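You operate a simulated robot arm through the tools that you are given. There is no shell and no other tool. Be economical: measure what you need, move in short steps, check, and stop when the job is done.

Carry out the task below with a simulated two-armed robot. There is one attempt and no reset: what you move stays moved.

## Task
Put the tyre pack that says "35 mm" from the top of the long bench on the green panel. Pick up the green bottle with one hand, pass it to the other hand and put it on the top of the steel table. Close the right cupboard door. Put one of the reflectors from the top of the long bench on the black pedal there. Put the blue pad from the top of the grey crates on the top of the long bench. Take the green block from the top of the steel table and put it on the top of the blue safe. Put the brown carton from the top of the steel table on the shelf under the steel table. Put the oil bottle labelled "DRY" from the top of the steel table on the green roll. Put the blue edge guard on the top of the steel table away on the top shelf of the dark rack. Stack the carton marked "brake pads" from the top of the steel table on top of the carton that says "bolts". Stack the tub marked "grease" from the top of the steel table on top of the tub that says "paste". Take the blue cloth on the top of the steel table and put it away on the blue stand's tray. The order is free. Set down upright: green bottle, brown carton, oil bottle.
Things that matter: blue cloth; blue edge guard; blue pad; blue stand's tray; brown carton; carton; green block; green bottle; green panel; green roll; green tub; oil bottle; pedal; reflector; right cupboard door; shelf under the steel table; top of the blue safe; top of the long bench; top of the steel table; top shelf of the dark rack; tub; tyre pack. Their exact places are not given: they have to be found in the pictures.

It is judged by the outcome, as a careful person would: the job done as asked, and still so three seconds after it is handed in. It fails if anything else is knocked over, pushed out of place, dropped, spilled or broken. Flat cloth is picked up by pressing the open fingertips on it (5 to 10 N) and closing them slowly along it; thin cloth reads only 2 to 8 mm in the jaws.

## Robot
Two 7-joint arms with two-finger parallel grippers on one trunk, on a base that drives. Base frame: it is fixed to the floor where the robot stands at the start and does not move with it; the origin is under the middle of the robot, x ahead of it, y to its left, z up. Lengths are in mm, angles in degrees, forces in N, time in s.
The left shoulder is at the start at [30, 119, 1085], the right one opposite. With the tool pointing down near the work surface each hand reaches from about 100 to 580 mm from the robot's upright axis, wherever it stands, measured 20 degrees to its own side. Places, roughly: blue cloth (10x6x4 cm) [-4300, 3000, 900]; blue edge guard (8x6x5 cm) [-2600, 3300, 900]; blue pad (7x9x3 cm) [-700, -100, 600]; blue stand's tray [-5300, -4100, 700]; brown carton [-3000, 3000, 1000]; carton [-3750, 3000, 750]; green block (4x3x4 cm) [-2700, 2700, 900]; green bottle (7x7x19 cm) [600, 100, 1000]; green panel (20x15x2 cm) [500, 700, 900]; green roll [-2750, 3000, 750]; green tub, tub [-3500, 3000, 750]; oil bottle [-3000, 3250, 1000]; pedal (11x7x3 cm) [600, 1400, 900]; reflector (6x2x6 cm) [600, 1500, 900]; right cupboard door [500, 1200, 1700]; shelf under the steel table [-2900, 3000, 300]; top of the blue safe (20x13 cm) [-2620, 3080, 1180]; top of the long bench [500, 800, 900]; top of the steel table [-3400, 3000, 800]; top shelf of the dark rack [-7400, 4800, 1400]; tyre pack [500, 250, 1000]. Payload 3.43 kg a hand.
The tool frame of a hand sits at the grasp point between the pads (the TCP): z along the fingers, y along the line on which they close. The tips reach 30 mm beyond it. The gripper opens to 94 mm. The fingers are 28 mm wide and 10 mm thick; the gripper's body (50 by 96 mm) begins 55 mm behind the TCP.
Orientation is told as [roll, pitch, yaw] about the base's x, y, z axes, in that order, counted from this pose: with the fingers straight down and closing along the base's y, the tool's x points along the base's -x, its y along +y and its z along -z.

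## Interface
- The arms move only by the tool drive_tool. It takes "left_targets", "right_targets" or both (then of equal length, played together; a hand with none holds still); each is a list of rows, each a list of 3 entries, a list of its own where there are three numbers: the turn, a rotation vector about the base's x, y, z in units of 90 degrees (1.0 is 90 degrees), then the shift along the base's x, y, z in units of 150 mm (1.0 is 150 mm), then the finger opening in mm, from 0 to 94. In form: [[[ax, ay, az], [dx, dy, dz], claw], ...]. A call has 1 to 10 rows; each row is the pose to reach, as a shift and turn from the pose commanded when the call began. A call with a number of a shift or a turn outside -1 to 1 is refused whole. Each row takes 0.2 s and may step no farther than 50 mm and 8.6 degrees from the row before; otherwise, or with a gripper value out of range, the whole call is refused. A pose out of reach is approached as far as the arm can. The call stops where the force on the tool passes 40 N (or 10 N more than at its start, if that is more) or the arm is blocked; 0.2 s more then pass. Each finger travels about 72 mm/s and halts on what it meets, pressing with about 23 N; the grip force reading is that of the motor and also rises with nothing between the fingers. The clock runs only during rows and for 0.2 s after the last one: add rows that repeat a pose to give the fingers time. It gives the time, the measured TCP pose, the force on the tool (base axes), the opening and the grip force at its end, in the units of the frame above (readings bear some noise), with the torque about the TCP (base axes, N m) and any sound that the robot's microphone picked up.
- Cameras (640 x 400 px; columns grow to the right, rows downward): "scene" is now at [24.8, -2.2, 1767.6]; the picture's right is [-0.06, -1.00, 0.00], its down [-0.93, 0.05, -0.36] and it looks along [0.36, -0.02, -0.93] (base axes); focal length 214 px, centre (320, 200). "left" rides on the left gripper at [76, -14, -102] in its tool frame; the picture's right is [0.18, 0.98, 0.00], its down [-0.75, 0.14, -0.64] and it looks along [-0.63, 0.12, 0.77] (tool axes); focal length 243 px, centre (320, 200). "right" rides on the right gripper at [76, 14, -103] in its tool frame; the picture's right is [-0.18, 0.98, 0.00], its down [-0.75, -0.14, -0.64] and it looks along [-0.63, -0.12, 0.77] (tool axes); focal length 243 px, centre (320, 200).
- grab_frame(camera): a new picture of that camera. No time passes.
- lift_body(by): slides the trunk up (or, below 0, down) by that many mm; the arms and the scene camera ride with it, the base frame stays. It gives what a move gives, with no picture.
- roll_base(legs): drives the robot by 1 to 6 legs, each [ahead, turn to the left] in mm and degrees, along the robot's own axes; the way and the turn of a leg run together, so that a leg with both is an arc; at most 1500 mm and 180 degrees a leg. The arms and the cameras ride along, it lands a little off, and it stops where it bumps. It gives what a move gives.
- turn_head(pan, tilt): turns the head with the scene camera to pan (to the left, within 143 degrees either way) and tilt (down, from -29 to 69), counted from straight ahead of the robot. It gives what a move gives.
- locate(camera, pixels): for up to 12 pixels [column, row] of the newest picture of that camera ("zoom" is the newest enlarged one), the place [x, y, z] in the base frame of the surface seen there, good to about 3 mm. No time passes.
- enlarge(camera, box): a new picture of the part [left, top, right, bottom] of that camera's present view, enlarged. No time passes.
- finish_job(): hands the job in; it is judged then, once.

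Work in short steps. Measure before you move; look again where a grasp or a placing could have gone wrong, and mend it. You have 378 turns and 352 pictures in all, those below and enlarged ones among them. Open the grippers and draw the arms clear of the work before you hand the job in, unless the task says otherwise; then end with one line.

The tools are called after "Emit:" by a JSON object that holds its "name" and its "arguments". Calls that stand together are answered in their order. drive_tool: Moves the arms, as the interface text tells. Its arguments: {"type":"object","properties":{"left_targets":{"type":"array"},"right_targets":{"type":"array"}},"required":[]} The other tools are called the same way: lift_body (by) slides the trunk up or down; roll_base (legs) drives the base; turn_head (pan, tilt) turns the head that bears the scene camera; grab_frame (camera) takes a picture; locate (camera, pixels) gives the place of the surface under pixels of a picture; enlarge (camera, box) takes an enlarged picture of a part of a camera's view; finish_job () hands the job in.

At the start:

```text
time: 0.0
left_ee_pos: [333.6, 463.3, 1000.4]
left_orientation: [0.0, 0.0, 0.1]
left_ft_force: [-0.2, -0.6, 0.5]
left_moment: [-0.02, 0.02, 0.01]
left_finger_gap: 94.0
left_grip_force: 0.1
right_ee_pos: [294.4, 38.6, 1000.0]
right_orientation: [0.0, 0.0, 0.0]
right_ft_force: [0.0, 0.3, 1.1]
right_moment: [-0.02, -0.02, 0.02]
right_finger_gap: 94.1
right_grip_force: 0.1
trunk travel left (down, up): [-350.0, 60.0]
robot x, y, heading: [0.0, 2.4, 0.1]
head pan, tilt: [-3.2, 68.8]
```

scene: 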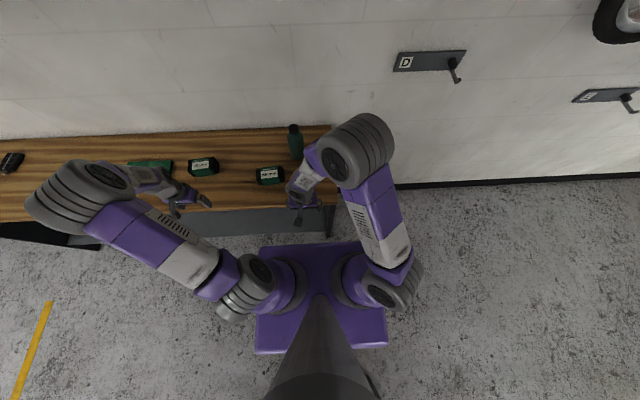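
right: 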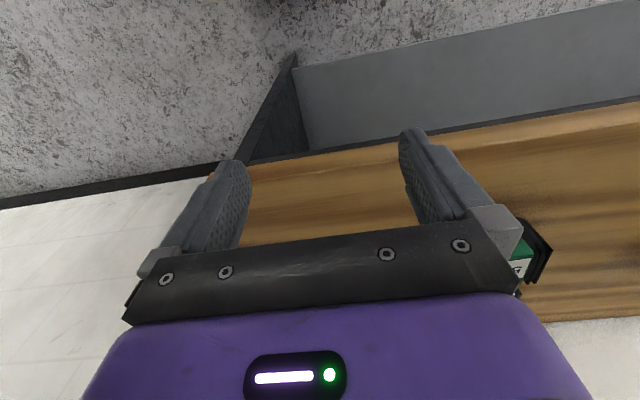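
left: 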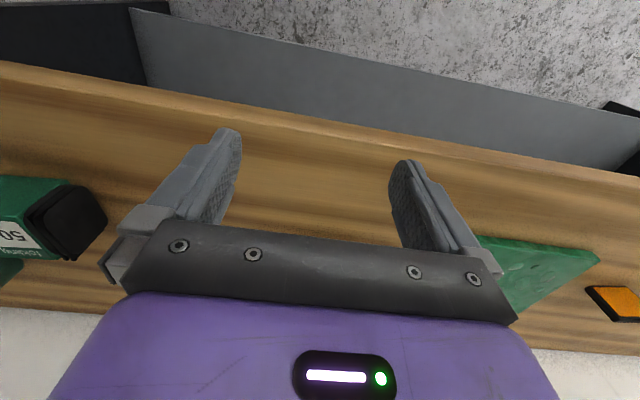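

The scene shows the long bench with two tyre packs (203,165) and (270,175), the bottle (295,140) and the green panel (150,165). I enlarge that part.

Emit:
{"name": "enlarge", "arguments": {"camera": "scene", "box": [100, 100, 340, 250]}}

Emit:
{"name": "enlarge", "arguments": {"camera": "scene", "box": [0, 110, 160, 210]}}

Emit:
{"name": "locate", "arguments": {"camera": "scene", "pixels": [[203, 165], [270, 175], [295, 128], [296, 150], [150, 163], [330, 130], [10, 160], [230, 190], [185, 135]]}}

```text
2.67 times, centred on (220, 175) of scene
```

zoom: 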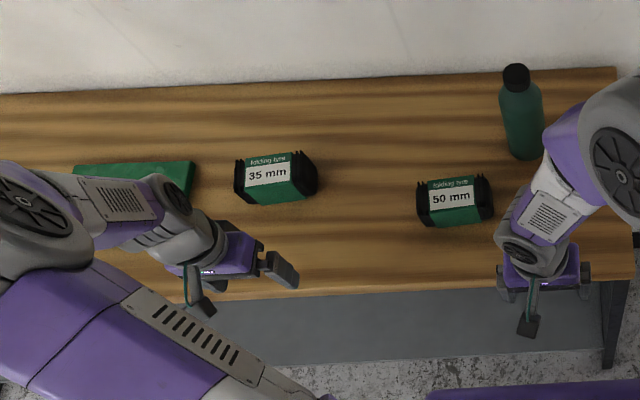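

```text
4.00 times, centred on (80, 160) of scene
```

zoom: 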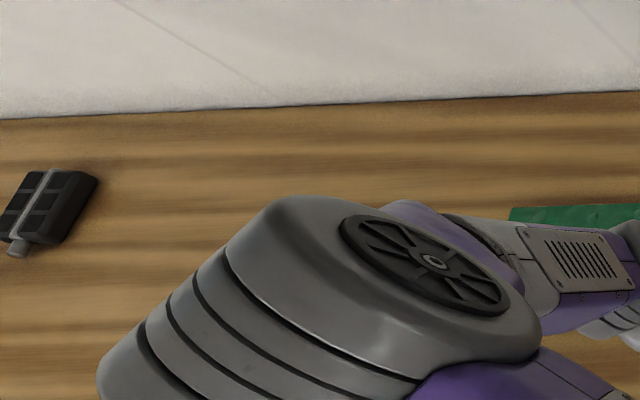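

```text
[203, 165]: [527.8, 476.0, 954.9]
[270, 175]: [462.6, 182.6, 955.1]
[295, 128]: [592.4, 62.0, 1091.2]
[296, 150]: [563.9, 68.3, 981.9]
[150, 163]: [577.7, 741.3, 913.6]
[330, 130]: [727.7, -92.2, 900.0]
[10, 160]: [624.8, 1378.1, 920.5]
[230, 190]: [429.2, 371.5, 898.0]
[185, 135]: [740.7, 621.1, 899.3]
```

The 35 mm pack is at about (528,476), top 955. I enlarge it and measure its edges and those of the panel and bottle.

Emit:
{"name": "enlarge", "arguments": {"camera": "scene", "box": [120, 110, 320, 235]}}

```text
3.20 times, centred on (220, 172) of scene
```

zoom: 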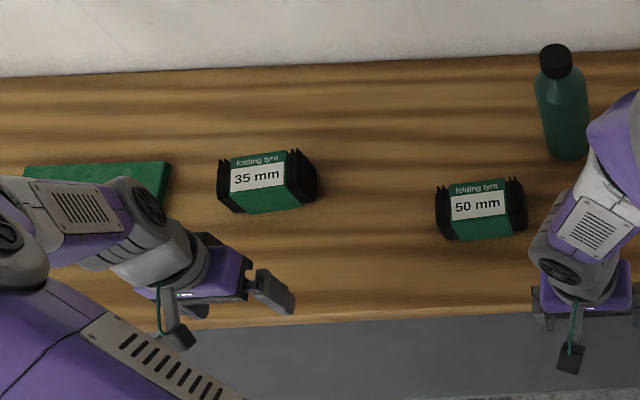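

Emit:
{"name": "locate", "arguments": {"camera": "zoom", "pixels": [[232, 159], [282, 155], [233, 188], [286, 184], [246, 210], [298, 204], [222, 167], [307, 188], [310, 160], [26, 170], [168, 165], [160, 205]]}}

Emit:
{"name": "turn_head", "arguments": {"pan": 40, "tilt": 30}}

Emit:
{"name": "grab_frame", "arguments": {"camera": "scene"}}

```text
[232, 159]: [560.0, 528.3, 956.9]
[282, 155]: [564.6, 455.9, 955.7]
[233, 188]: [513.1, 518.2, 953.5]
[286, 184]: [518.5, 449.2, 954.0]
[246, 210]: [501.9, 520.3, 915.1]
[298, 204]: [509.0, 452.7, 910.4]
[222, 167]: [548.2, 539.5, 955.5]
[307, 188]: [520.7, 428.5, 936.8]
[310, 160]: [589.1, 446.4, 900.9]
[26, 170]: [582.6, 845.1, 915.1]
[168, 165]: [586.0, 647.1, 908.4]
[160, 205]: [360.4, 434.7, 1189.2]
```

```text
time: 1.1
left_ee_pos: [334.4, 463.9, 999.9]
left_orientation: [-0.1, 0.0, -0.1]
left_ft_force: [0.3, 0.4, 0.5]
left_moment: [0.01, 0.04, 0.03]
left_finger_gap: 93.9
left_grip_force: 0.0
right_ee_pos: [294.9, 38.4, 1000.3]
right_orientation: [-0.1, 0.1, 0.0]
right_ft_force: [0.0, -0.3, 0.0]
right_moment: [0.01, 0.0, -0.01]
right_finger_gap: 94.1
right_grip_force: 0.1
trunk travel left (down, up): [-350.0, 60.0]
robot x, y, heading: [-1.6, -2.2, 0.2]
head pan, tilt: [40.0, 30.0]
```

```text
345 pictures are left
```

scene: 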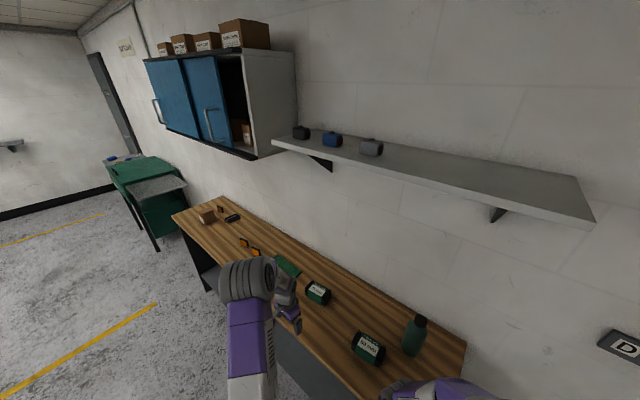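

The pack's body spans x 513–562, y 430–540. It is beyond reach, so I need to come nearer; I check how much clearance the base has before the bench.

Emit:
{"name": "turn_head", "arguments": {"pan": 0, "tilt": 69}}

Emit:
{"name": "grab_frame", "arguments": {"camera": "scene"}}

Emit:
{"name": "locate", "arguments": {"camera": "scene", "pixels": [[290, 250], [345, 250], [240, 235], [240, 220], [240, 212], [240, 205], [320, 245], [320, 300], [330, 195], [345, 190], [100, 260], [280, 270]]}}

```text
time: 2.2
left_ee_pos: [332.9, 463.7, 1000.1]
left_orientation: [0.0, 0.0, 0.1]
left_ft_force: [0.7, -0.9, 0.4]
left_moment: [-0.03, 0.01, 0.01]
left_finger_gap: 94.0
left_grip_force: 0.0
right_ee_pos: [294.5, 38.6, 999.6]
right_orientation: [0.0, 0.0, 0.0]
right_ft_force: [0.3, -0.1, 0.3]
right_moment: [0.02, 0.0, 0.03]
right_finger_gap: 94.0
right_grip_force: 0.0
trunk travel left (down, up): [-350.0, 60.0]
robot x, y, heading: [-3.1, -0.6, -0.3]
head pan, tilt: [0.0, 68.8]
```

```text
344 pictures are left
```

scene: 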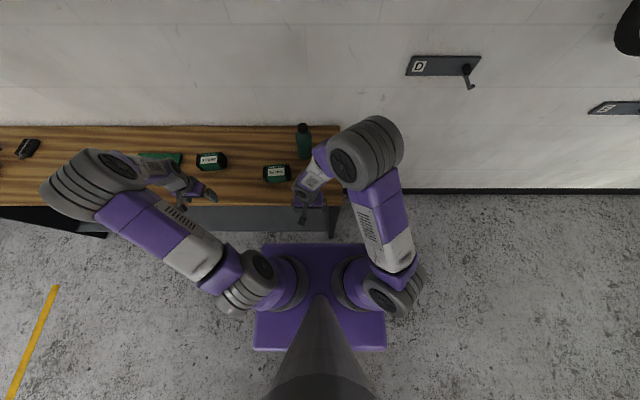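

```text
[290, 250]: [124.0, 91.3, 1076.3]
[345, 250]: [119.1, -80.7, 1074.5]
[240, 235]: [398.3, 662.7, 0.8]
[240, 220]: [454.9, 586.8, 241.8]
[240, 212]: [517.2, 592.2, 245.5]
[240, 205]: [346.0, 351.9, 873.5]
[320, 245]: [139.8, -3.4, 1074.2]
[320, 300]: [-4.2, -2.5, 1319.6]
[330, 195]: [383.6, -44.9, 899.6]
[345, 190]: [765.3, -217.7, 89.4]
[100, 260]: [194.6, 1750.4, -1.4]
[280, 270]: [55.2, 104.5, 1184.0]
```

The bench front edge is at x≈346 and the trunk reaches x≈140. I draw the hands in and up before driving along the bench.

Emit:
{"name": "drive_tool", "arguments": {"left_targets": [[[0, 0, 0], [-0.15, -0.12, 0.2], 94], [[0, 0, 0], [-0.3, -0.24, 0.4], 94], [[0, 0, 0], [-0.45, -0.36, 0.6], 94], [[0, 0, 0], [-0.6, -0.48, 0.8], 94], [[0, 0, 0], [-0.75, -0.6, 0.9], 94]], "right_targets": [[[0, 0, 0], [-0.1, -0.2, 0.2], 94], [[0, 0, 0], [-0.2, -0.4, 0.4], 94], [[0, 0, 0], [-0.3, -0.6, 0.6], 94], [[0, 0, 0], [-0.4, -0.8, 0.8], 94], [[0, 0, 0], [-0.5, -1.0, 0.9], 94]]}}

Emit:
{"name": "grab_frame", "arguments": {"camera": "scene"}}

```text
time: 3.4
left_ee_pos: [221.2, 371.3, 1135.0]
left_orientation: [0.0, 0.0, 0.0]
left_ft_force: [-0.4, 0.2, 0.3]
left_moment: [0.03, 0.02, 0.01]
left_finger_gap: 93.9
left_grip_force: 0.1
right_ee_pos: [236.3, -110.1, 1143.8]
right_orientation: [-0.1, 0.1, 0.1]
right_ft_force: [-0.4, -0.1, -0.9]
right_moment: [0.01, -0.02, 0.01]
right_finger_gap: 94.0
right_grip_force: 0.1
right hand out of reach, approached as far as the arm can: row 4, 5
trunk travel left (down, up): [-350.0, 60.0]
robot x, y, heading: [1.2, 0.7, -0.1]
head pan, tilt: [0.0, 68.8]
```

```text
343 pictures are left
```

scene: 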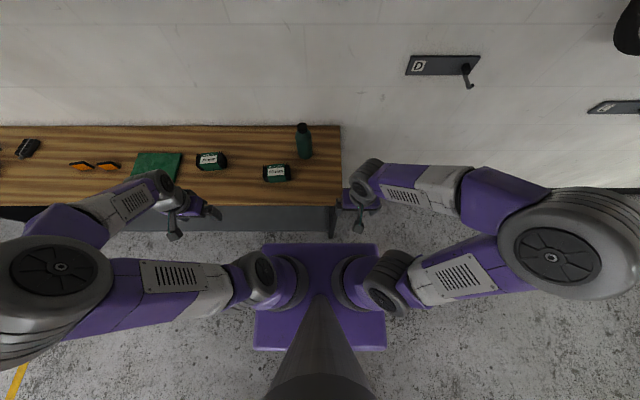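

The elbows stick out wide, so I back off 200 mm before turning, then go along the bench to y≈480 and face it again.

Emit:
{"name": "roll_base", "arguments": {"legs": [[-200, 0], [0, 90], [480, 0], [0, -90], [150, 0]]}}

Emit:
{"name": "grab_frame", "arguments": {"camera": "scene"}}

```text
time: 16.1
left_ee_pos: [180.4, 836.5, 1135.4]
left_orientation: [0.0, -0.1, -2.2]
left_ft_force: [0.0, 0.0, -0.1]
left_moment: [0.02, 0.01, -0.01]
left_finger_gap: 93.9
left_grip_force: 0.0
right_ee_pos: [178.9, 356.2, 1143.2]
right_orientation: [0.0, 0.1, -2.1]
right_ft_force: [0.7, -0.6, -0.1]
right_moment: [0.03, 0.01, 0.06]
right_finger_gap: 93.9
right_grip_force: 0.0
trunk travel left (down, up): [-350.0, 60.0]
robot x, y, heading: [-54.0, 466.9, -2.1]
head pan, tilt: [0.0, 68.8]
```

```text
342 pictures are left
```

scene: 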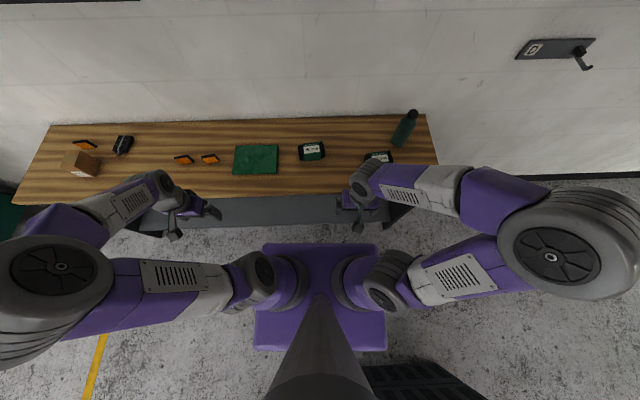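

Now I check the wall shelf and cupboard depth before driving under them.

Emit:
{"name": "turn_head", "arguments": {"pan": 25, "tilt": 15}}

Emit:
{"name": "grab_frame", "arguments": {"camera": "scene"}}

```text
time: 17.3
left_ee_pos: [179.8, 835.1, 1134.1]
left_orientation: [0.0, 0.0, -2.2]
left_ft_force: [0.3, -0.1, -0.7]
left_moment: [-0.02, 0.0, 0.03]
left_finger_gap: 93.9
left_grip_force: 0.1
right_ee_pos: [180.1, 355.1, 1143.0]
right_orientation: [0.1, 0.1, -2.2]
right_ft_force: [0.2, -0.6, -0.6]
right_moment: [0.02, -0.02, -0.02]
right_finger_gap: 94.0
right_grip_force: 0.1
trunk travel left (down, up): [-350.0, 60.0]
robot x, y, heading: [-53.8, 475.2, -2.3]
head pan, tilt: [25.0, 15.0]
```

```text
341 pictures are left
```

scene: 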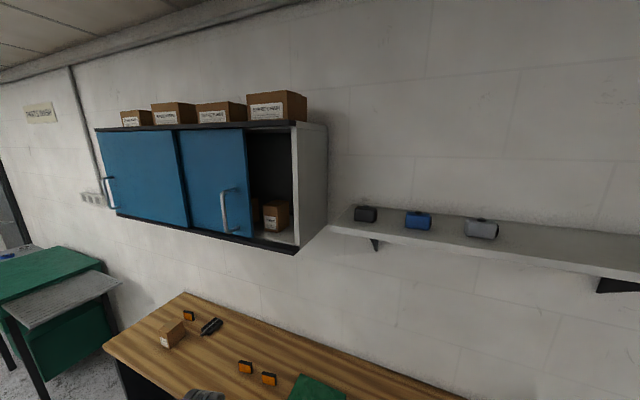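

Emit:
{"name": "locate", "arguments": {"camera": "scene", "pixels": [[335, 230], [600, 268], [299, 130], [297, 248], [222, 200], [228, 190], [229, 232], [246, 180], [182, 180], [248, 140], [112, 150], [276, 180]]}}

Emit:
{"name": "enlarge", "arguments": {"camera": "scene", "box": [90, 100, 330, 250]}}

```text
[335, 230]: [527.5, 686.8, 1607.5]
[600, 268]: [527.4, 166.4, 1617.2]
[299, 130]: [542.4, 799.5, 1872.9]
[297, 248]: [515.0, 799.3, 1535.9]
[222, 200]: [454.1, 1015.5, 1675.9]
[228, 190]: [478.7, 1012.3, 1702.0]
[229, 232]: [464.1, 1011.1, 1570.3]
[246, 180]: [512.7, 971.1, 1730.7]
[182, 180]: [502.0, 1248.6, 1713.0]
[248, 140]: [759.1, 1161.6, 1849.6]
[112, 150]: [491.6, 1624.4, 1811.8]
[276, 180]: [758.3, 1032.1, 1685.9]
```

```text
2.67 times, centred on (210, 175) of scene
```

zoom: 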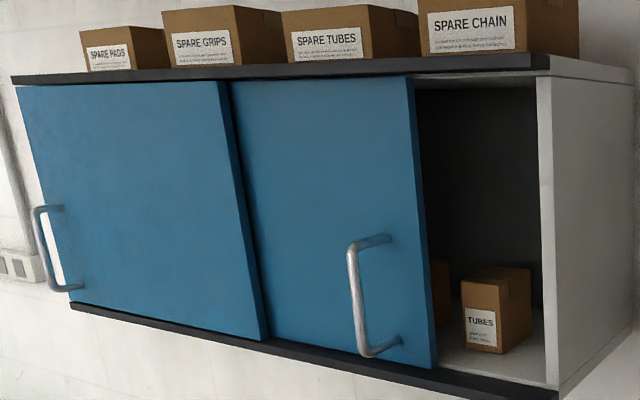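

The cupboard (x>500) and shelf (z≈1600) leave room. The right door handle is at (455,1013,1570–1700). I now drive forward to work the bench.

Emit:
{"name": "roll_base", "arguments": {"legs": [[150, 2.2]]}}

Emit:
{"name": "turn_head", "arguments": {"pan": 0, "tilt": 60}}

Emit:
{"name": "grab_frame", "arguments": {"camera": "scene"}}

```text
time: 18.7
left_ee_pos: [315.9, 840.5, 1134.9]
left_orientation: [0.0, 0.0, 0.1]
left_ft_force: [-0.5, 1.3, 0.3]
left_moment: [-0.01, 0.0, -0.01]
left_finger_gap: 93.9
left_grip_force: 0.0
right_ee_pos: [333.6, 361.2, 1142.8]
right_orientation: [0.1, 0.0, 0.2]
right_ft_force: [0.5, 0.4, 0.1]
right_moment: [0.0, 0.01, 0.0]
right_finger_gap: 94.1
right_grip_force: 0.0
trunk travel left (down, up): [-350.0, 60.0]
robot x, y, heading: [94.1, 471.0, 0.1]
head pan, tilt: [25.0, 15.0]
```

```text
time: 19.8
left_ee_pos: [315.6, 841.7, 1134.0]
left_orientation: [0.0, 0.0, 0.0]
left_ft_force: [0.3, -0.6, 0.3]
left_moment: [0.02, -0.03, 0.01]
left_finger_gap: 93.9
left_grip_force: 0.0
right_ee_pos: [333.2, 361.3, 1143.8]
right_orientation: [-0.1, 0.1, 0.2]
right_ft_force: [0.3, -0.5, -0.7]
right_moment: [0.01, 0.01, 0.0]
right_finger_gap: 94.3
right_grip_force: 0.0
trunk travel left (down, up): [-350.0, 60.0]
robot x, y, heading: [96.3, 472.2, 0.5]
head pan, tilt: [0.0, 60.0]
```

```text
339 pictures are left
```

scene: 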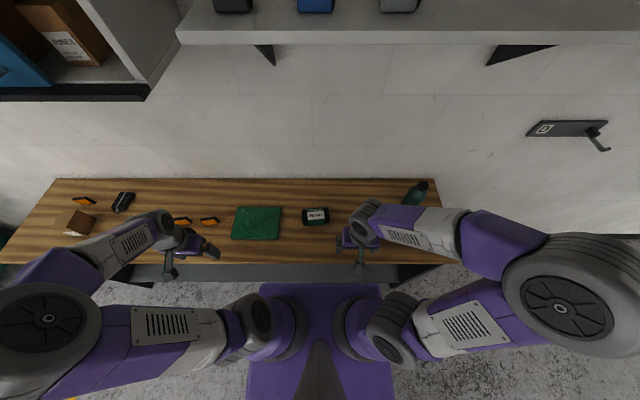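

Emit:
{"name": "enlarge", "arguments": {"camera": "scene", "box": [210, 180, 370, 280]}}

Emit:
{"name": "locate", "arguments": {"camera": "zoom", "pixels": [[104, 112], [284, 110], [88, 232], [274, 236], [385, 120], [450, 118], [382, 165], [452, 162], [418, 112], [420, 175], [470, 140], [370, 145]]}}

```text
4.00 times, centred on (290, 230) of scene
```

zoom: 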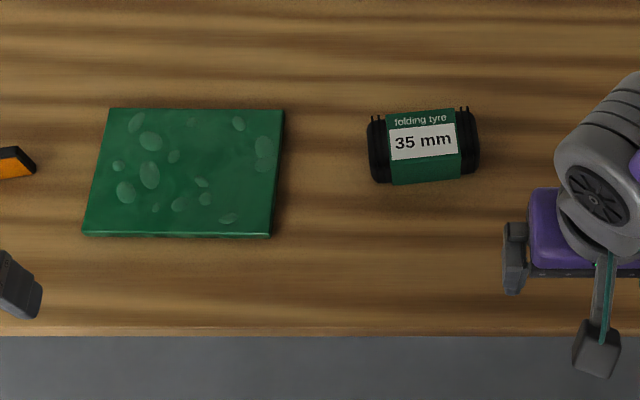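

```text
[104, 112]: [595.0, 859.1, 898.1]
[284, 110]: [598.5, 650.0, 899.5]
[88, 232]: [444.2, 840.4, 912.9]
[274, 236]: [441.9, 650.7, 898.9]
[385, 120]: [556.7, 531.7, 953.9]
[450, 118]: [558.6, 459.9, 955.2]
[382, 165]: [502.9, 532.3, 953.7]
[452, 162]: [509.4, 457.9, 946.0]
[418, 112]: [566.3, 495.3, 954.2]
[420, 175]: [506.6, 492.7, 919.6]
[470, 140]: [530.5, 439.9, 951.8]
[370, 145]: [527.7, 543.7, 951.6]
```

Pack centre (537,493), 60 wide in x, 104 long in y, top 955; panel centre (520,750), top 913. I bring the left hand over with its closing line along x.

Emit:
{"name": "drive_tool", "arguments": {"left_targets": [[[0, 0, -0.09], [0.08, -0.1, -0.03], 94], [[0, 0, -0.18], [0.16, -0.2, -0.06], 94], [[0, 0, -0.27], [0.24, -0.3, -0.09], 94], [[0, 0, -0.36], [0.32, -0.4, -0.12], 94], [[0, 0, -0.45], [0.4, -0.5, -0.15], 94], [[0, 0, -0.54], [0.48, -0.6, -0.18], 94], [[0, 0, -0.63], [0.56, -0.7, -0.21], 94], [[0, 0, -0.72], [0.64, -0.8, -0.24], 94], [[0, 0, -0.81], [0.72, -0.9, -0.27], 94], [[0, 0, -0.9], [0.8, -1.0, -0.3], 94]]}}

```text
time: 22.0
left_ee_pos: [437.2, 692.6, 1089.2]
left_orientation: [0.0, 0.1, -80.9]
left_ft_force: [0.1, -0.3, -0.1]
left_moment: [-0.01, 0.03, 0.0]
left_finger_gap: 93.8
left_grip_force: 0.0
right_ee_pos: [333.5, 362.0, 1141.6]
right_orientation: [0.0, 0.1, 0.0]
right_ft_force: [0.4, 0.9, 0.0]
right_moment: [0.0, 0.01, 0.0]
right_finger_gap: 94.0
right_grip_force: 0.1
trunk travel left (down, up): [-350.0, 60.0]
robot x, y, heading: [96.5, 468.6, 0.0]
head pan, tilt: [0.0, 60.0]
```

Emit:
{"name": "drive_tool", "arguments": {"left_targets": [[[0, 0, -0.02], [0.17, -0.25, 0], 94], [[0, 0, -0.04], [0.34, -0.5, 0], 94], [[0, 0, -0.06], [0.5, -0.75, 0], 94], [[0, 0, -0.07], [0.66, -1.0, -0.1], 94]]}}

Emit:
{"name": "drive_tool", "arguments": {"left_targets": [[[0, 0, 0], [0, -0.33, -0.1], 94], [[0, 0, 0], [0, -0.33, -0.2], 94]]}}

Emit:
{"name": "grab_frame", "arguments": {"camera": "left"}}

Emit:
{"name": "grab_frame", "arguments": {"camera": "scene"}}

```text
time: 23.0
left_ee_pos: [535.4, 543.8, 1070.8]
left_orientation: [-0.1, 0.0, -87.3]
left_ft_force: [-0.4, -0.2, 0.8]
left_moment: [-0.01, 0.02, -0.01]
left_finger_gap: 94.0
left_grip_force: 0.1
right_ee_pos: [334.3, 360.5, 1143.0]
right_orientation: [0.0, 0.2, 0.2]
right_ft_force: [0.5, 0.0, 0.7]
right_moment: [0.01, 0.04, -0.02]
right_finger_gap: 94.2
right_grip_force: 0.0
trunk travel left (down, up): [-350.0, 60.0]
robot x, y, heading: [95.3, 469.6, 0.3]
head pan, tilt: [0.0, 60.0]
```

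```text
refused: row 1 steps farther than a row can; nothing moved
```

```text
337 pictures are left
```

left: 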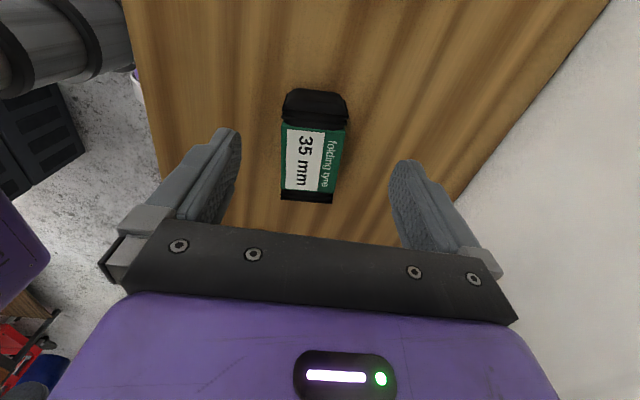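

```text
336 pictures are left
```

scene: 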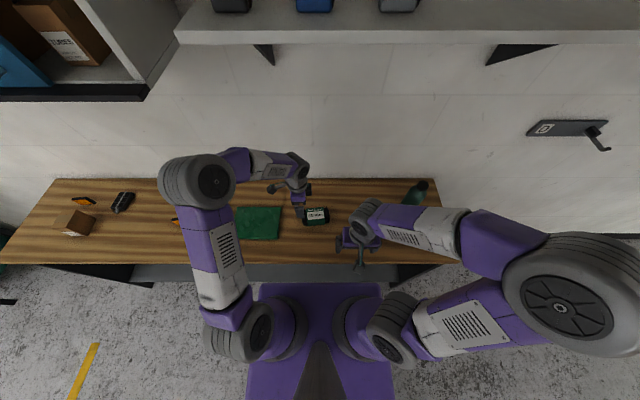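

The pack is between the fingers' line and well aligned. I go over its centre and lower to TCP z≈936.

Emit:
{"name": "drive_tool", "arguments": {"left_targets": [[[0, 0, 0], [0.01, -0.3, 0], 94], [[0, 0, 0], [0.01, -0.34, -0.25], 94], [[0, 0, 0], [0.01, -0.34, -0.55], 94], [[0, 0, 0], [0.01, -0.34, -0.8], 94], [[0, 0, 0], [0.01, -0.34, -0.9], 94]]}}

Emit:
{"name": "drive_tool", "arguments": {"left_targets": [[[0, 0, 0], [0, 0, 0], 60], [[0, 0, 0], [0, 0, 0], 40], [[0, 0, 0], [0, 0, 0], 30], [[0, 0, 0], [0, 0, 0], 30], [[0, 0, 0], [0, 0, 0.1], 30], [[0, 0, 0], [0, 0, 0.3], 30]]}}

```text
time: 24.2
left_ee_pos: [537.2, 491.0, 938.8]
left_orientation: [0.1, 0.0, -87.3]
left_ft_force: [0.1, 0.2, 0.4]
left_moment: [-0.01, 0.01, 0.0]
left_finger_gap: 94.3
left_grip_force: 0.0
right_ee_pos: [332.7, 361.9, 1143.2]
right_orientation: [0.0, 0.2, 0.1]
right_ft_force: [-1.8, 0.4, 0.5]
right_moment: [0.01, 0.0, 0.01]
right_finger_gap: 94.0
right_grip_force: 0.1
trunk travel left (down, up): [-350.0, 60.0]
robot x, y, heading: [95.4, 472.8, 0.3]
head pan, tilt: [0.0, 60.0]
```

```text
time: 25.6
left_ee_pos: [536.8, 492.3, 985.4]
left_orientation: [0.0, 0.0, -87.2]
left_ft_force: [-0.7, 0.3, -4.3]
left_moment: [0.02, 0.02, 0.01]
left_finger_gap: 65.9
left_grip_force: 23.1
right_ee_pos: [334.0, 361.8, 1143.2]
right_orientation: [0.1, 0.1, 0.0]
right_ft_force: [-0.6, -0.2, 0.5]
right_moment: [0.0, -0.01, 0.0]
right_finger_gap: 94.1
right_grip_force: 0.0
trunk travel left (down, up): [-350.0, 60.0]
robot x, y, heading: [96.9, 469.3, -0.1]
head pan, tilt: [0.0, 60.0]
```

Held (gap 66, 4.3 N). I carry it over to the panel centre.

Emit:
{"name": "drive_tool", "arguments": {"left_targets": [[[0, 0, 0], [0, 0.2, 0.1], 30], [[0, 0, 0], [-0.03, 0.45, 0.1], 30], [[0, 0, 0], [-0.06, 0.7, 0.1], 30], [[0, 0, 0], [-0.1, 0.95, 0.1], 30]]}}

Emit:
{"name": "drive_tool", "arguments": {"left_targets": [[[0, 0, 0], [0, 0.25, 0], 30], [[0, 0, 0], [0, 0.5, 0], 30], [[0, 0, 0], [0, 0.77, 0], 30], [[0, 0, 0], [0, 0.77, -0.15], 30], [[0, 0, 0], [0, 0.77, -0.24], 30]]}}

Emit:
{"name": "enlarge", "arguments": {"camera": "scene", "box": [190, 160, 350, 260]}}

```text
time: 26.6
left_ee_pos: [521.1, 631.4, 997.9]
left_orientation: [0.0, 0.0, -87.3]
left_ft_force: [0.4, -0.3, -4.8]
left_moment: [-0.01, -0.01, 0.0]
left_finger_gap: 65.8
left_grip_force: 22.4
right_ee_pos: [332.2, 362.2, 1143.2]
right_orientation: [0.0, 0.1, 0.1]
right_ft_force: [-0.2, -0.3, -0.2]
right_moment: [-0.01, 0.0, 0.02]
right_finger_gap: 94.0
right_grip_force: 0.1
trunk travel left (down, up): [-350.0, 60.0]
robot x, y, heading: [94.0, 468.6, 0.2]
head pan, tilt: [0.0, 60.0]
```

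```text
time: 27.8
left_ee_pos: [520.7, 749.5, 963.1]
left_orientation: [0.1, 0.0, -87.2]
left_ft_force: [0.0, -0.4, -3.6]
left_moment: [0.03, -0.01, 0.01]
left_finger_gap: 65.5
left_grip_force: 23.4
right_ee_pos: [333.1, 361.7, 1143.2]
right_orientation: [0.0, 0.1, 0.1]
right_ft_force: [0.1, 0.6, 0.0]
right_moment: [-0.02, -0.01, 0.0]
right_finger_gap: 94.0
right_grip_force: 0.0
trunk travel left (down, up): [-350.0, 60.0]
robot x, y, heading: [92.5, 470.4, -0.1]
head pan, tilt: [0.0, 60.0]
```

```text
4.00 times, centred on (270, 210) of scene
```

zoom: 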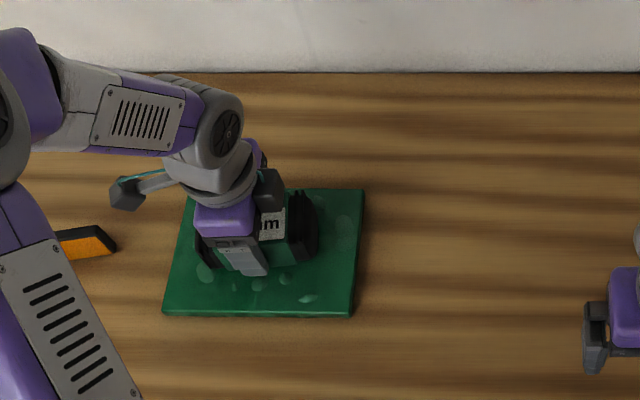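

Over the panel. I lower the last ~8 mm, watch for contact, release and rise.

Emit:
{"name": "drive_tool", "arguments": {"left_targets": [[[0, 0, 0], [0, 0, -0.03], 30], [[0, 0, 0], [0, 0, -0.055], 30], [[0, 0, 0], [0, 0, -0.055], 30]]}}

```text
time: 28.6
left_ee_pos: [520.8, 749.4, 955.3]
left_orientation: [0.1, 0.1, -87.3]
left_ft_force: [-0.2, 1.2, 3.1]
left_moment: [-0.2, 0.19, 0.07]
left_finger_gap: 65.4
left_grip_force: 22.9
right_ee_pos: [331.9, 361.9, 1143.5]
right_orientation: [0.0, 0.1, 0.1]
right_ft_force: [-1.2, -0.2, -0.6]
right_moment: [-0.01, 0.03, 0.01]
right_finger_gap: 93.8
right_grip_force: 0.0
trunk travel left (down, up): [-350.0, 60.0]
robot x, y, heading: [94.8, 470.5, 0.1]
head pan, tilt: [0.0, 60.0]
```

Emit:
{"name": "drive_tool", "arguments": {"left_targets": [[[0, 0, 0], [0, 0, 0], 80], [[0, 0, 0], [0, 0, 0], 94], [[0, 0, 0], [0, 0, 0], 94], [[0, 0, 0], [0, 0, 0.3], 94], [[0, 0, 0], [0, 0, 0.6], 94], [[0, 0, 0], [0, 0, 0.9], 94]]}}

Emit:
{"name": "drive_tool", "arguments": {"left_targets": [[[0, 0, 0.09], [-0.1, 0, 0.1], 94], [[0, 0, 0.18], [-0.2, 0, 0.2], 94], [[0, 0, 0.27], [-0.3, 0, 0.2], 94], [[0, 0, 0.36], [-0.4, 0.05, 0.2], 94], [[0, 0, 0.45], [-0.5, 0.1, 0.2], 94], [[0, 0, 0.54], [-0.6, 0.15, 0.2], 94], [[0, 0, 0.63], [-0.7, 0.2, 0.2], 94], [[0, 0, 0.72], [-0.8, 0.25, 0.2], 94], [[0, 0, 0.81], [-0.9, 0.3, 0.2], 94], [[0, 0, 0.9], [-1.0, 0.35, 0.2], 94]]}}

Emit:
{"name": "enlarge", "arguments": {"camera": "scene", "box": [20, 160, 340, 280]}}

```text
time: 30.0
left_ee_pos: [521.0, 747.4, 1091.2]
left_orientation: [0.0, 0.0, -87.1]
left_ft_force: [-0.2, -0.2, 0.8]
left_moment: [0.01, -0.02, 0.01]
left_finger_gap: 94.0
left_grip_force: 0.1
right_ee_pos: [331.9, 359.4, 1143.2]
right_orientation: [0.0, 0.1, 0.2]
right_ft_force: [-1.1, -0.4, -0.9]
right_moment: [-0.02, 0.0, 0.0]
right_finger_gap: 93.8
right_grip_force: 0.0
trunk travel left (down, up): [-350.0, 60.0]
robot x, y, heading: [90.5, 465.5, 0.1]
head pan, tilt: [0.0, 60.0]
```

```text
time: 32.2
left_ee_pos: [372.6, 801.3, 1121.9]
left_orientation: [0.0, 0.1, -6.0]
left_ft_force: [-0.9, 0.4, -0.4]
left_moment: [0.0, 0.0, -0.02]
left_finger_gap: 93.9
left_grip_force: 0.0
right_ee_pos: [333.1, 360.9, 1143.3]
right_orientation: [-0.1, 0.1, 0.1]
right_ft_force: [-0.8, 0.4, -0.6]
right_moment: [-0.01, -0.01, -0.03]
right_finger_gap: 94.1
right_grip_force: 0.1
trunk travel left (down, up): [-350.0, 60.0]
robot x, y, heading: [94.4, 472.8, 0.2]
head pan, tilt: [0.0, 60.0]
```

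```text
2.00 times, centred on (180, 220) of scene
```

zoom: 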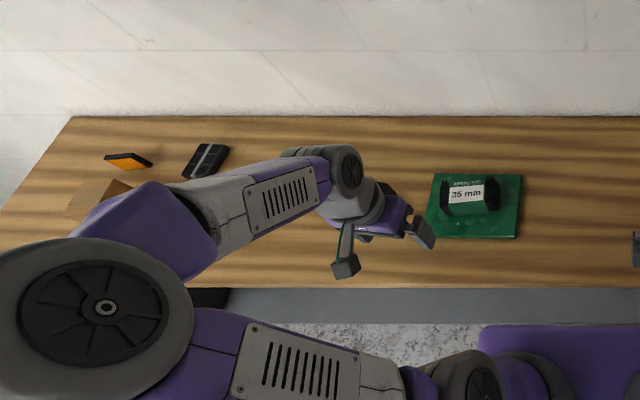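

The 35 mm pack sits on the panel. Next I back off and drive left to the pedal/reflector end of the bench.

Emit:
{"name": "roll_base", "arguments": {"legs": [[-230, 0], [0, 90], [770, 0]]}}

Emit:
{"name": "turn_head", "arguments": {"pan": -20, "tilt": 40}}

Emit:
{"name": "grab_frame", "arguments": {"camera": "scene"}}

```text
time: 41.4
left_ee_pos: [-446.8, 1505.5, 1122.4]
left_orientation: [0.0, 0.0, 82.9]
left_ft_force: [0.6, 1.0, 0.8]
left_moment: [-0.02, -0.01, -0.01]
left_finger_gap: 93.9
left_grip_force: 0.1
right_ee_pos: [-7.2, 1459.6, 1142.5]
right_orientation: [0.0, 0.1, 89.1]
right_ft_force: [0.6, 0.3, -0.3]
right_moment: [0.0, 0.01, 0.01]
right_finger_gap: 93.8
right_grip_force: 0.0
trunk travel left (down, up): [-350.0, 60.0]
robot x, y, heading: [-119.7, 1218.5, 89.2]
head pan, tilt: [0.0, 60.0]
```

```text
time: 42.2
left_ee_pos: [-445.7, 1505.7, 1121.1]
left_orientation: [0.0, 0.0, 82.9]
left_ft_force: [0.1, -0.8, 0.1]
left_moment: [0.02, 0.0, 0.06]
left_finger_gap: 94.1
left_grip_force: 0.1
right_ee_pos: [-8.0, 1458.9, 1143.9]
right_orientation: [-0.1, 0.1, 89.2]
right_ft_force: [-0.4, -0.3, 0.0]
right_moment: [-0.01, -0.03, 0.01]
right_finger_gap: 93.8
right_grip_force: 0.1
trunk travel left (down, up): [-350.0, 60.0]
robot x, y, heading: [-117.9, 1219.3, 89.2]
head pan, tilt: [-20.0, 40.0]
```

```text
333 pictures are left
```

scene: 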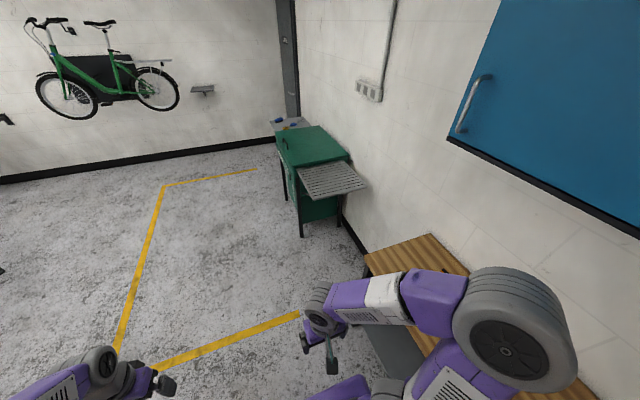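

Emit:
{"name": "locate", "arguments": {"camera": "scene", "pixels": [[310, 195], [360, 185], [365, 265], [520, 360]]}}

Emit:
{"name": "roll_base", "arguments": {"legs": [[0, -89.2], [240, 0]]}}

Emit:
{"name": "turn_head", "arguments": {"pan": 0, "tilt": 58}}

Emit:
{"name": "grab_frame", "arguments": {"camera": "scene"}}

```text
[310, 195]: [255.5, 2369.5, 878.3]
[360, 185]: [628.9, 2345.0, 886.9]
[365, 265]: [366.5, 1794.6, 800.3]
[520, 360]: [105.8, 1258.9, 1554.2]
```

```text
time: 47.8
left_ee_pos: [383.2, 1556.8, 1120.8]
left_orientation: [-0.1, 0.0, -5.8]
left_ft_force: [0.0, 0.3, 0.0]
left_moment: [0.01, -0.02, 0.01]
left_finger_gap: 94.2
left_grip_force: 0.0
right_ee_pos: [347.0, 1117.6, 1141.7]
right_orientation: [0.0, 0.1, 0.4]
right_ft_force: [-0.4, 0.2, 0.3]
right_moment: [0.03, 0.03, 0.0]
right_finger_gap: 94.2
right_grip_force: 0.0
trunk travel left (down, up): [-350.0, 60.0]
robot x, y, heading: [105.6, 1221.9, 0.3]
head pan, tilt: [-20.0, 40.0]
```

```text
time: 48.6
left_ee_pos: [385.1, 1557.7, 1121.7]
left_orientation: [0.0, 0.0, -5.8]
left_ft_force: [-0.6, -0.7, -0.4]
left_moment: [-0.03, 0.0, 0.02]
left_finger_gap: 94.3
left_grip_force: 0.0
right_ee_pos: [346.7, 1116.2, 1143.2]
right_orientation: [0.0, 0.1, 0.4]
right_ft_force: [-0.1, 0.2, -0.2]
right_moment: [0.01, 0.01, 0.02]
right_finger_gap: 93.9
right_grip_force: 0.1
trunk travel left (down, up): [-350.0, 60.0]
robot x, y, heading: [109.2, 1224.0, 0.5]
head pan, tilt: [0.0, 58.0]
```

```text
332 pictures are left
```

scene: 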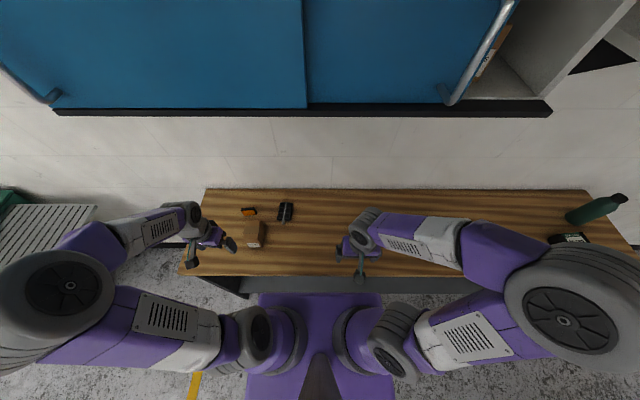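

Emit:
{"name": "enlarge", "arguments": {"camera": "scene", "box": [220, 190, 316, 250]}}

```text
6.67 times, centred on (268, 220) of scene
```

zoom: 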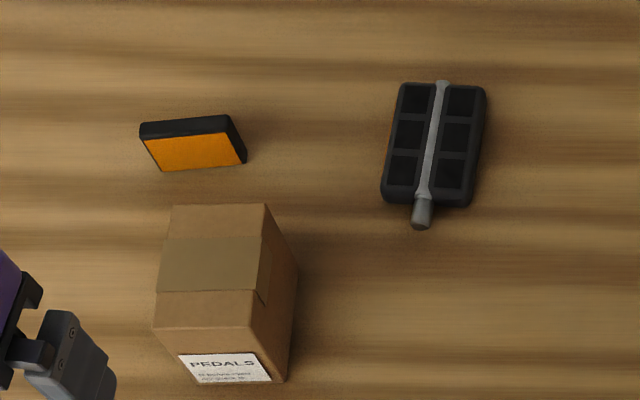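

Emit:
{"name": "locate", "arguments": {"camera": "zoom", "pixels": [[145, 132], [228, 124], [162, 168], [242, 160], [185, 127], [402, 90], [480, 95], [385, 190], [468, 198], [430, 140], [215, 215], [165, 320]]}}

```text
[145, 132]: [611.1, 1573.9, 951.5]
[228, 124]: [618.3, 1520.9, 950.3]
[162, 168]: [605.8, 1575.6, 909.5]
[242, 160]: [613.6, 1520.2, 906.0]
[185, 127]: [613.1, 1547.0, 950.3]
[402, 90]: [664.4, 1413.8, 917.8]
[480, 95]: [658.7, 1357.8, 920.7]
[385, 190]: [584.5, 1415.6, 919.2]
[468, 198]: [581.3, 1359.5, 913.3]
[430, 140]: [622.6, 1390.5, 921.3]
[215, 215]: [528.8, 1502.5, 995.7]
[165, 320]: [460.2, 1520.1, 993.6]
```

Reflector stands at (621,1548), 60 long in y, thickness ~20; pedal centre (622,1387), top 920. They are slightly beyond reach, so I shift the base left by ~140 and nearer by ~35.

Emit:
{"name": "roll_base", "arguments": {"legs": [[-200, 0], [0, 45], [190, 0], [0, -45.4], [95, 0]]}}

Emit:
{"name": "grab_frame", "arguments": {"camera": "scene"}}

Emit:
{"name": "grab_frame", "arguments": {"camera": "left"}}

```text
time: 56.2
left_ee_pos: [424.9, 1681.3, 1121.9]
left_orientation: [0.0, 0.1, -7.4]
left_ft_force: [-0.4, 0.2, -0.2]
left_moment: [0.0, -0.02, 0.01]
left_finger_gap: 94.1
left_grip_force: 0.0
right_ee_pos: [373.9, 1242.9, 1142.6]
right_orientation: [0.0, 0.3, -1.2]
right_ft_force: [0.2, -0.4, -0.1]
right_moment: [-0.01, -0.02, 0.0]
right_finger_gap: 94.1
right_grip_force: 0.0
trunk travel left (down, up): [-350.0, 60.0]
robot x, y, heading: [137.1, 1353.7, -1.0]
head pan, tilt: [0.0, 58.0]
```

```text
330 pictures are left
```

scene: 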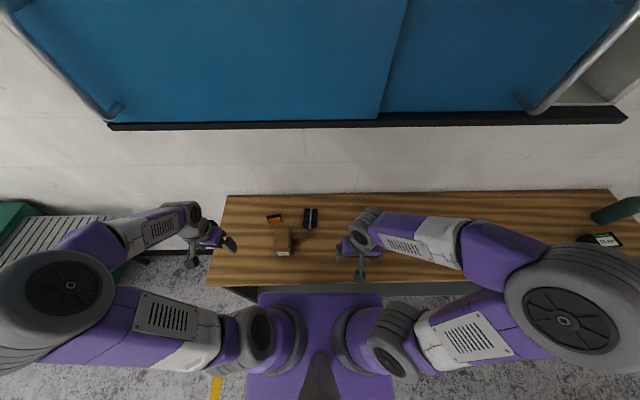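

```text
329 pictures are left
```

left: 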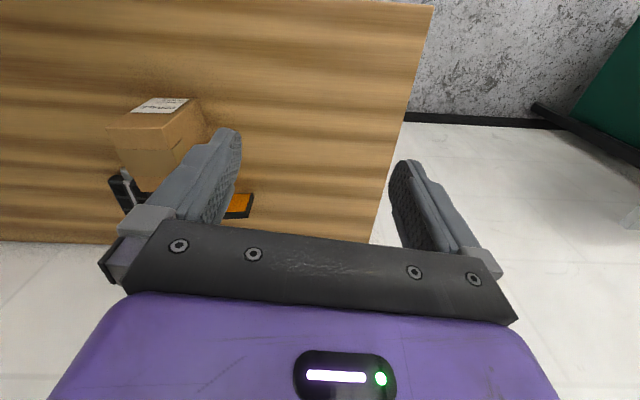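

Emit:
{"name": "drive_tool", "arguments": {"left_targets": [[[0, 0, -0.083], [0.1, -0.05, 0], 94], [[0, 0, -0.166], [0.2, -0.1, 0], 94], [[0, 0, -0.249], [0.3, -0.15, 0], 94], [[0, 0, -0.332], [0.4, -0.2, 0], 94], [[0, 0, -0.415], [0.5, -0.25, 0], 94], [[0, 0, -0.498], [0.6, -0.3, 0], 94], [[0, 0, -0.581], [0.7, -0.4, 0], 94], [[0, 0, -0.664], [0.8, -0.5, 0], 94], [[0, 0, -0.747], [0.9, -0.6, -0.05], 80], [[0, 0, -0.83], [1.0, -0.7, -0.1], 70]]}}

Emit:
{"name": "grab_frame", "arguments": {"camera": "left"}}

Emit:
{"name": "enlarge", "arguments": {"camera": "scene", "box": [230, 170, 358, 250]}}

```text
time: 58.4
left_ee_pos: [576.4, 1577.3, 1107.6]
left_orientation: [0.1, 0.0, -82.3]
left_ft_force: [0.0, 0.1, -0.7]
left_moment: [0.03, -0.01, -0.01]
left_finger_gap: 70.0
left_grip_force: 0.1
right_ee_pos: [374.7, 1243.5, 1143.4]
right_orientation: [0.1, 0.3, -1.2]
right_ft_force: [0.5, -0.2, 0.3]
right_moment: [-0.03, 0.04, 0.01]
right_finger_gap: 93.8
right_grip_force: 0.1
trunk travel left (down, up): [-350.0, 60.0]
robot x, y, heading: [138.4, 1357.2, -1.2]
head pan, tilt: [0.0, 58.0]
```

```text
328 pictures are left
```

left: 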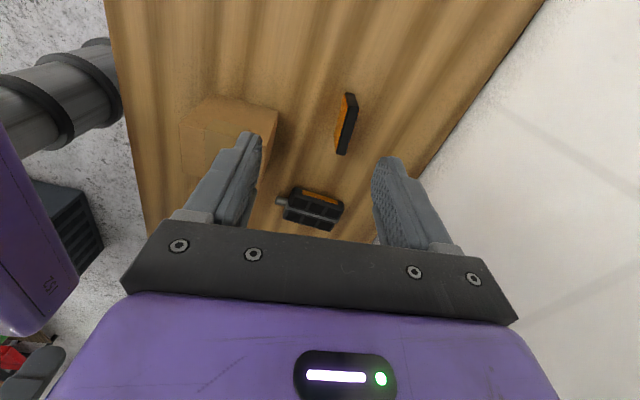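

```text
5.00 times, centred on (294, 210) of scene
```

zoom: 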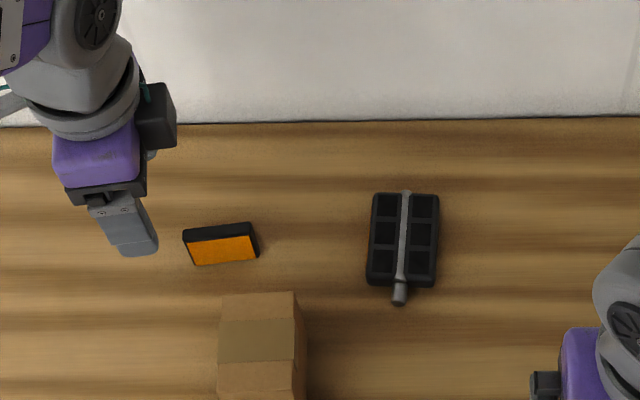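

Emit:
{"name": "locate", "arguments": {"camera": "left", "pixels": [[347, 96], [341, 152], [356, 97], [349, 153], [352, 125], [344, 122]]}}

Emit:
{"name": "locate", "arguments": {"camera": "zoom", "pixels": [[187, 235], [252, 226], [403, 220], [395, 205], [418, 205], [403, 260], [382, 232], [420, 235], [377, 215], [413, 240], [403, 283], [371, 240]]}}

```text
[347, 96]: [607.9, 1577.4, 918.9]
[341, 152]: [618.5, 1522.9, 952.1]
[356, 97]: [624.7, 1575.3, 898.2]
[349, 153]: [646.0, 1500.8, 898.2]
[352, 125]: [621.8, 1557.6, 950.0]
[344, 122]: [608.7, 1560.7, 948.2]
```

```text
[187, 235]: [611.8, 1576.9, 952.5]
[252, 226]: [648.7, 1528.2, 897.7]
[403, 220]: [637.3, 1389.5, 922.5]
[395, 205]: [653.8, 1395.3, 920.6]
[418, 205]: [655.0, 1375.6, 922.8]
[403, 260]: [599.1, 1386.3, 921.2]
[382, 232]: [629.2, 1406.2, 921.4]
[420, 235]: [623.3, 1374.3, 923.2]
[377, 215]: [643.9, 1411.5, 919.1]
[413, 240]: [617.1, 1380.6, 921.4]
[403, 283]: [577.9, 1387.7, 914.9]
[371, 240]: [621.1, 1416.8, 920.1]
```

Pedal top is flat at z≈921. I move above the reflector and lower in two steps.

Emit:
{"name": "drive_tool", "arguments": {"left_targets": [[[0, 0, 0], [0.15, -0.1, -0.1], 70], [[0, 0, 0], [0.293, -0.193, -0.25], 70], [[0, 0, 0], [0.293, -0.193, -0.5], 60], [[0, 0, 0], [0.293, -0.193, -0.7], 60]]}}

Emit:
{"name": "grab_frame", "arguments": {"camera": "left"}}

```text
time: 59.4
left_ee_pos: [619.9, 1543.3, 1001.9]
left_orientation: [0.0, -0.1, -82.1]
left_ft_force: [0.6, -0.5, -0.2]
left_moment: [0.02, 0.02, 0.06]
left_finger_gap: 59.9
left_grip_force: 0.1
right_ee_pos: [375.4, 1242.5, 1143.4]
right_orientation: [0.0, 0.2, -1.2]
right_ft_force: [0.3, 0.6, 0.0]
right_moment: [-0.02, -0.01, 0.01]
right_finger_gap: 93.9
right_grip_force: 0.0
trunk travel left (down, up): [-350.0, 60.0]
robot x, y, heading: [139.0, 1355.3, -0.7]
head pan, tilt: [0.0, 58.0]
```

```text
326 pictures are left
```

left: 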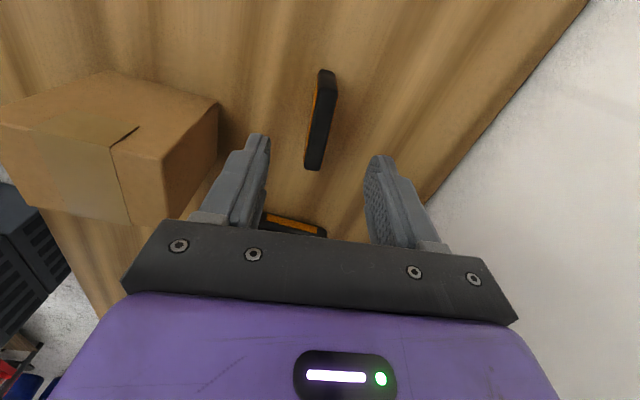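

Emit:
{"name": "drive_tool", "arguments": {"left_targets": [[[0, 0, 0], [0, 0.02, -0.25], 60], [[0, 0, 0], [0, 0.03, -0.46], 60], [[0, 0, 0], [0, 0.03, -0.46], 30], [[0, 0, 0], [0, 0.03, -0.46], 15], [[0, 0, 0], [0, 0.03, -0.46], 8], [[0, 0, 0], [0, 0.03, -0.46], 8], [[0, 0, 0], [0, 0.03, -0.3], 8], [[0, 0, 0], [0, 0.03, 0.0], 8]]}}

Emit:
{"name": "grab_frame", "arguments": {"camera": "left"}}

```text
time: 61.2
left_ee_pos: [616.3, 1547.0, 1002.7]
left_orientation: [-0.1, 0.0, -82.1]
left_ft_force: [0.0, 0.0, 0.2]
left_moment: [0.04, 0.0, -0.01]
left_finger_gap: 16.3
left_grip_force: 23.1
right_ee_pos: [374.4, 1242.2, 1143.5]
right_orientation: [-0.1, 0.1, -1.2]
right_ft_force: [-0.5, -0.5, -0.1]
right_moment: [-0.04, 0.01, 0.0]
right_finger_gap: 93.9
right_grip_force: 0.0
trunk travel left (down, up): [-350.0, 60.0]
robot x, y, heading: [140.7, 1359.4, -1.3]
head pan, tilt: [0.0, 58.0]
```

```text
325 pictures are left
```

left: 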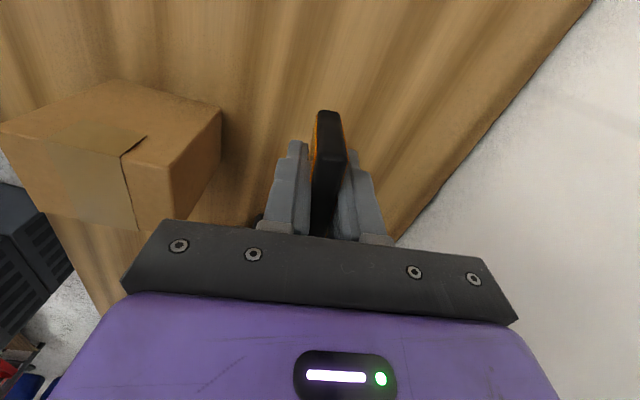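

Gripped (gap 16). I carry it to the pedal's centre (622,1388).

Emit:
{"name": "drive_tool", "arguments": {"left_targets": [[[0, 0, -0.02], [0.01, -0.25, 0], 8], [[0, 0, -0.04], [0.02, -0.5, 0], 8], [[0, 0, -0.06], [0.03, -0.75, 0], 8], [[0, 0, -0.06], [0.04, -0.99, 0], 8]]}}

Emit:
{"name": "drive_tool", "arguments": {"left_targets": [[[0, 0, 0], [0, -0.07, -0.1], 8], [[0, 0, 0], [0, -0.07, -0.25], 8]]}}

Emit:
{"name": "enlarge", "arguments": {"camera": "scene", "box": [246, 170, 374, 250]}}

Emit:
{"name": "grab_frame", "arguments": {"camera": "left"}}

```text
time: 62.2
left_ee_pos: [621.9, 1403.6, 1000.7]
left_orientation: [0.0, -0.1, -87.4]
left_ft_force: [0.9, 0.2, 0.0]
left_moment: [-0.03, -0.01, -0.02]
left_finger_gap: 16.7
left_grip_force: 22.6
right_ee_pos: [374.4, 1241.0, 1142.9]
right_orientation: [0.0, 0.1, -1.2]
right_ft_force: [-0.4, -0.3, 0.0]
right_moment: [0.02, 0.02, 0.01]
right_finger_gap: 94.0
right_grip_force: 0.2
trunk travel left (down, up): [-350.0, 60.0]
robot x, y, heading: [137.0, 1356.1, -1.3]
head pan, tilt: [0.0, 58.0]
```

```text
time: 62.8
left_ee_pos: [624.4, 1394.0, 963.7]
left_orientation: [0.0, 0.0, -87.6]
left_ft_force: [-0.4, -0.3, -0.8]
left_moment: [0.0, -0.03, 0.02]
left_finger_gap: 16.4
left_grip_force: 22.6
right_ee_pos: [375.2, 1242.5, 1144.7]
right_orientation: [0.0, 0.2, -1.3]
right_ft_force: [-0.5, -1.3, 0.6]
right_moment: [0.01, 0.03, 0.01]
right_finger_gap: 93.7
right_grip_force: 0.1
trunk travel left (down, up): [-350.0, 60.0]
robot x, y, heading: [137.7, 1357.8, -1.2]
head pan, tilt: [0.0, 58.0]
```

```text
5.00 times, centred on (310, 210) of scene
```

zoom: 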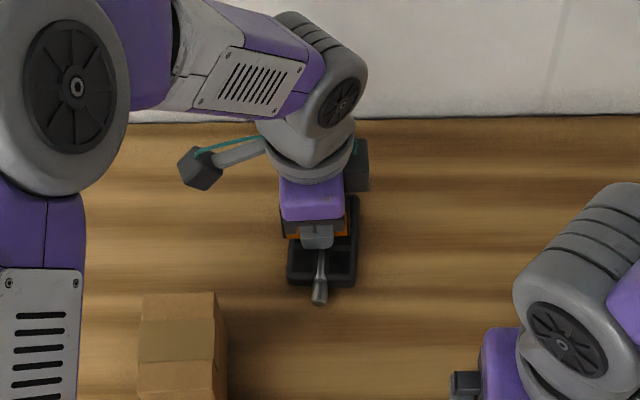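

```text
323 pictures are left
```

left: 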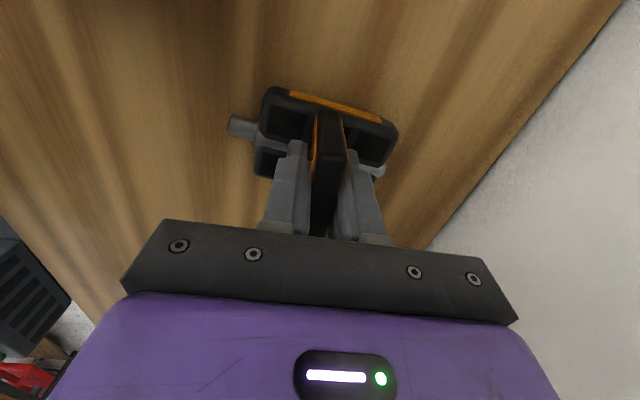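

Emit:
{"name": "locate", "arguments": {"camera": "zoom", "pixels": [[286, 222], [346, 220], [290, 265], [355, 265], [356, 200], [320, 265], [348, 230], [287, 236]]}}

Emit:
{"name": "locate", "arguments": {"camera": "left", "pixels": [[328, 113], [275, 90], [395, 125], [318, 115], [340, 115]]}}

```text
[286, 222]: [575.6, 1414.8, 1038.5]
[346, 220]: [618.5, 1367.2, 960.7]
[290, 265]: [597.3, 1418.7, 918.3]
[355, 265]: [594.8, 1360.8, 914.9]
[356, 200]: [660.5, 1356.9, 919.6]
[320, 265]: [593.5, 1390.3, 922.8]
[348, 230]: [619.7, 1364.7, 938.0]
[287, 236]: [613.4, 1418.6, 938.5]
```

```text
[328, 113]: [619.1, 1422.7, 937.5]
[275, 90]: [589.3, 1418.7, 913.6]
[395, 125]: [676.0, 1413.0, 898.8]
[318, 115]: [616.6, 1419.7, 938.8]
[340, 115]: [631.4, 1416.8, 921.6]
```

Reflector spans y 1364–1421 over pedal 1358–1418; I shift 4 mm and lower onto it.

Emit:
{"name": "drive_tool", "arguments": {"left_targets": [[[0, 0, 0], [0, -0.03, 0], 8], [[0, 0, 0], [0, -0.03, -0.03], 8], [[0, 0, 0], [0, -0.03, -0.05], 8], [[0, 0, 0], [0, -0.03, -0.05], 8]]}}

```text
time: 63.8
left_ee_pos: [623.5, 1386.9, 956.8]
left_orientation: [0.1, 0.0, -87.7]
left_ft_force: [0.0, 0.4, -0.1]
left_moment: [0.0, 0.0, -0.02]
left_finger_gap: 16.5
left_grip_force: 23.5
right_ee_pos: [374.9, 1242.4, 1142.4]
right_orientation: [0.1, 0.2, -1.2]
right_ft_force: [-0.2, 0.9, 0.1]
right_moment: [-0.02, -0.05, 0.01]
right_finger_gap: 94.0
right_grip_force: 0.2
trunk travel left (down, up): [-350.0, 60.0]
robot x, y, heading: [138.8, 1355.8, -1.6]
head pan, tilt: [0.0, 58.0]
```

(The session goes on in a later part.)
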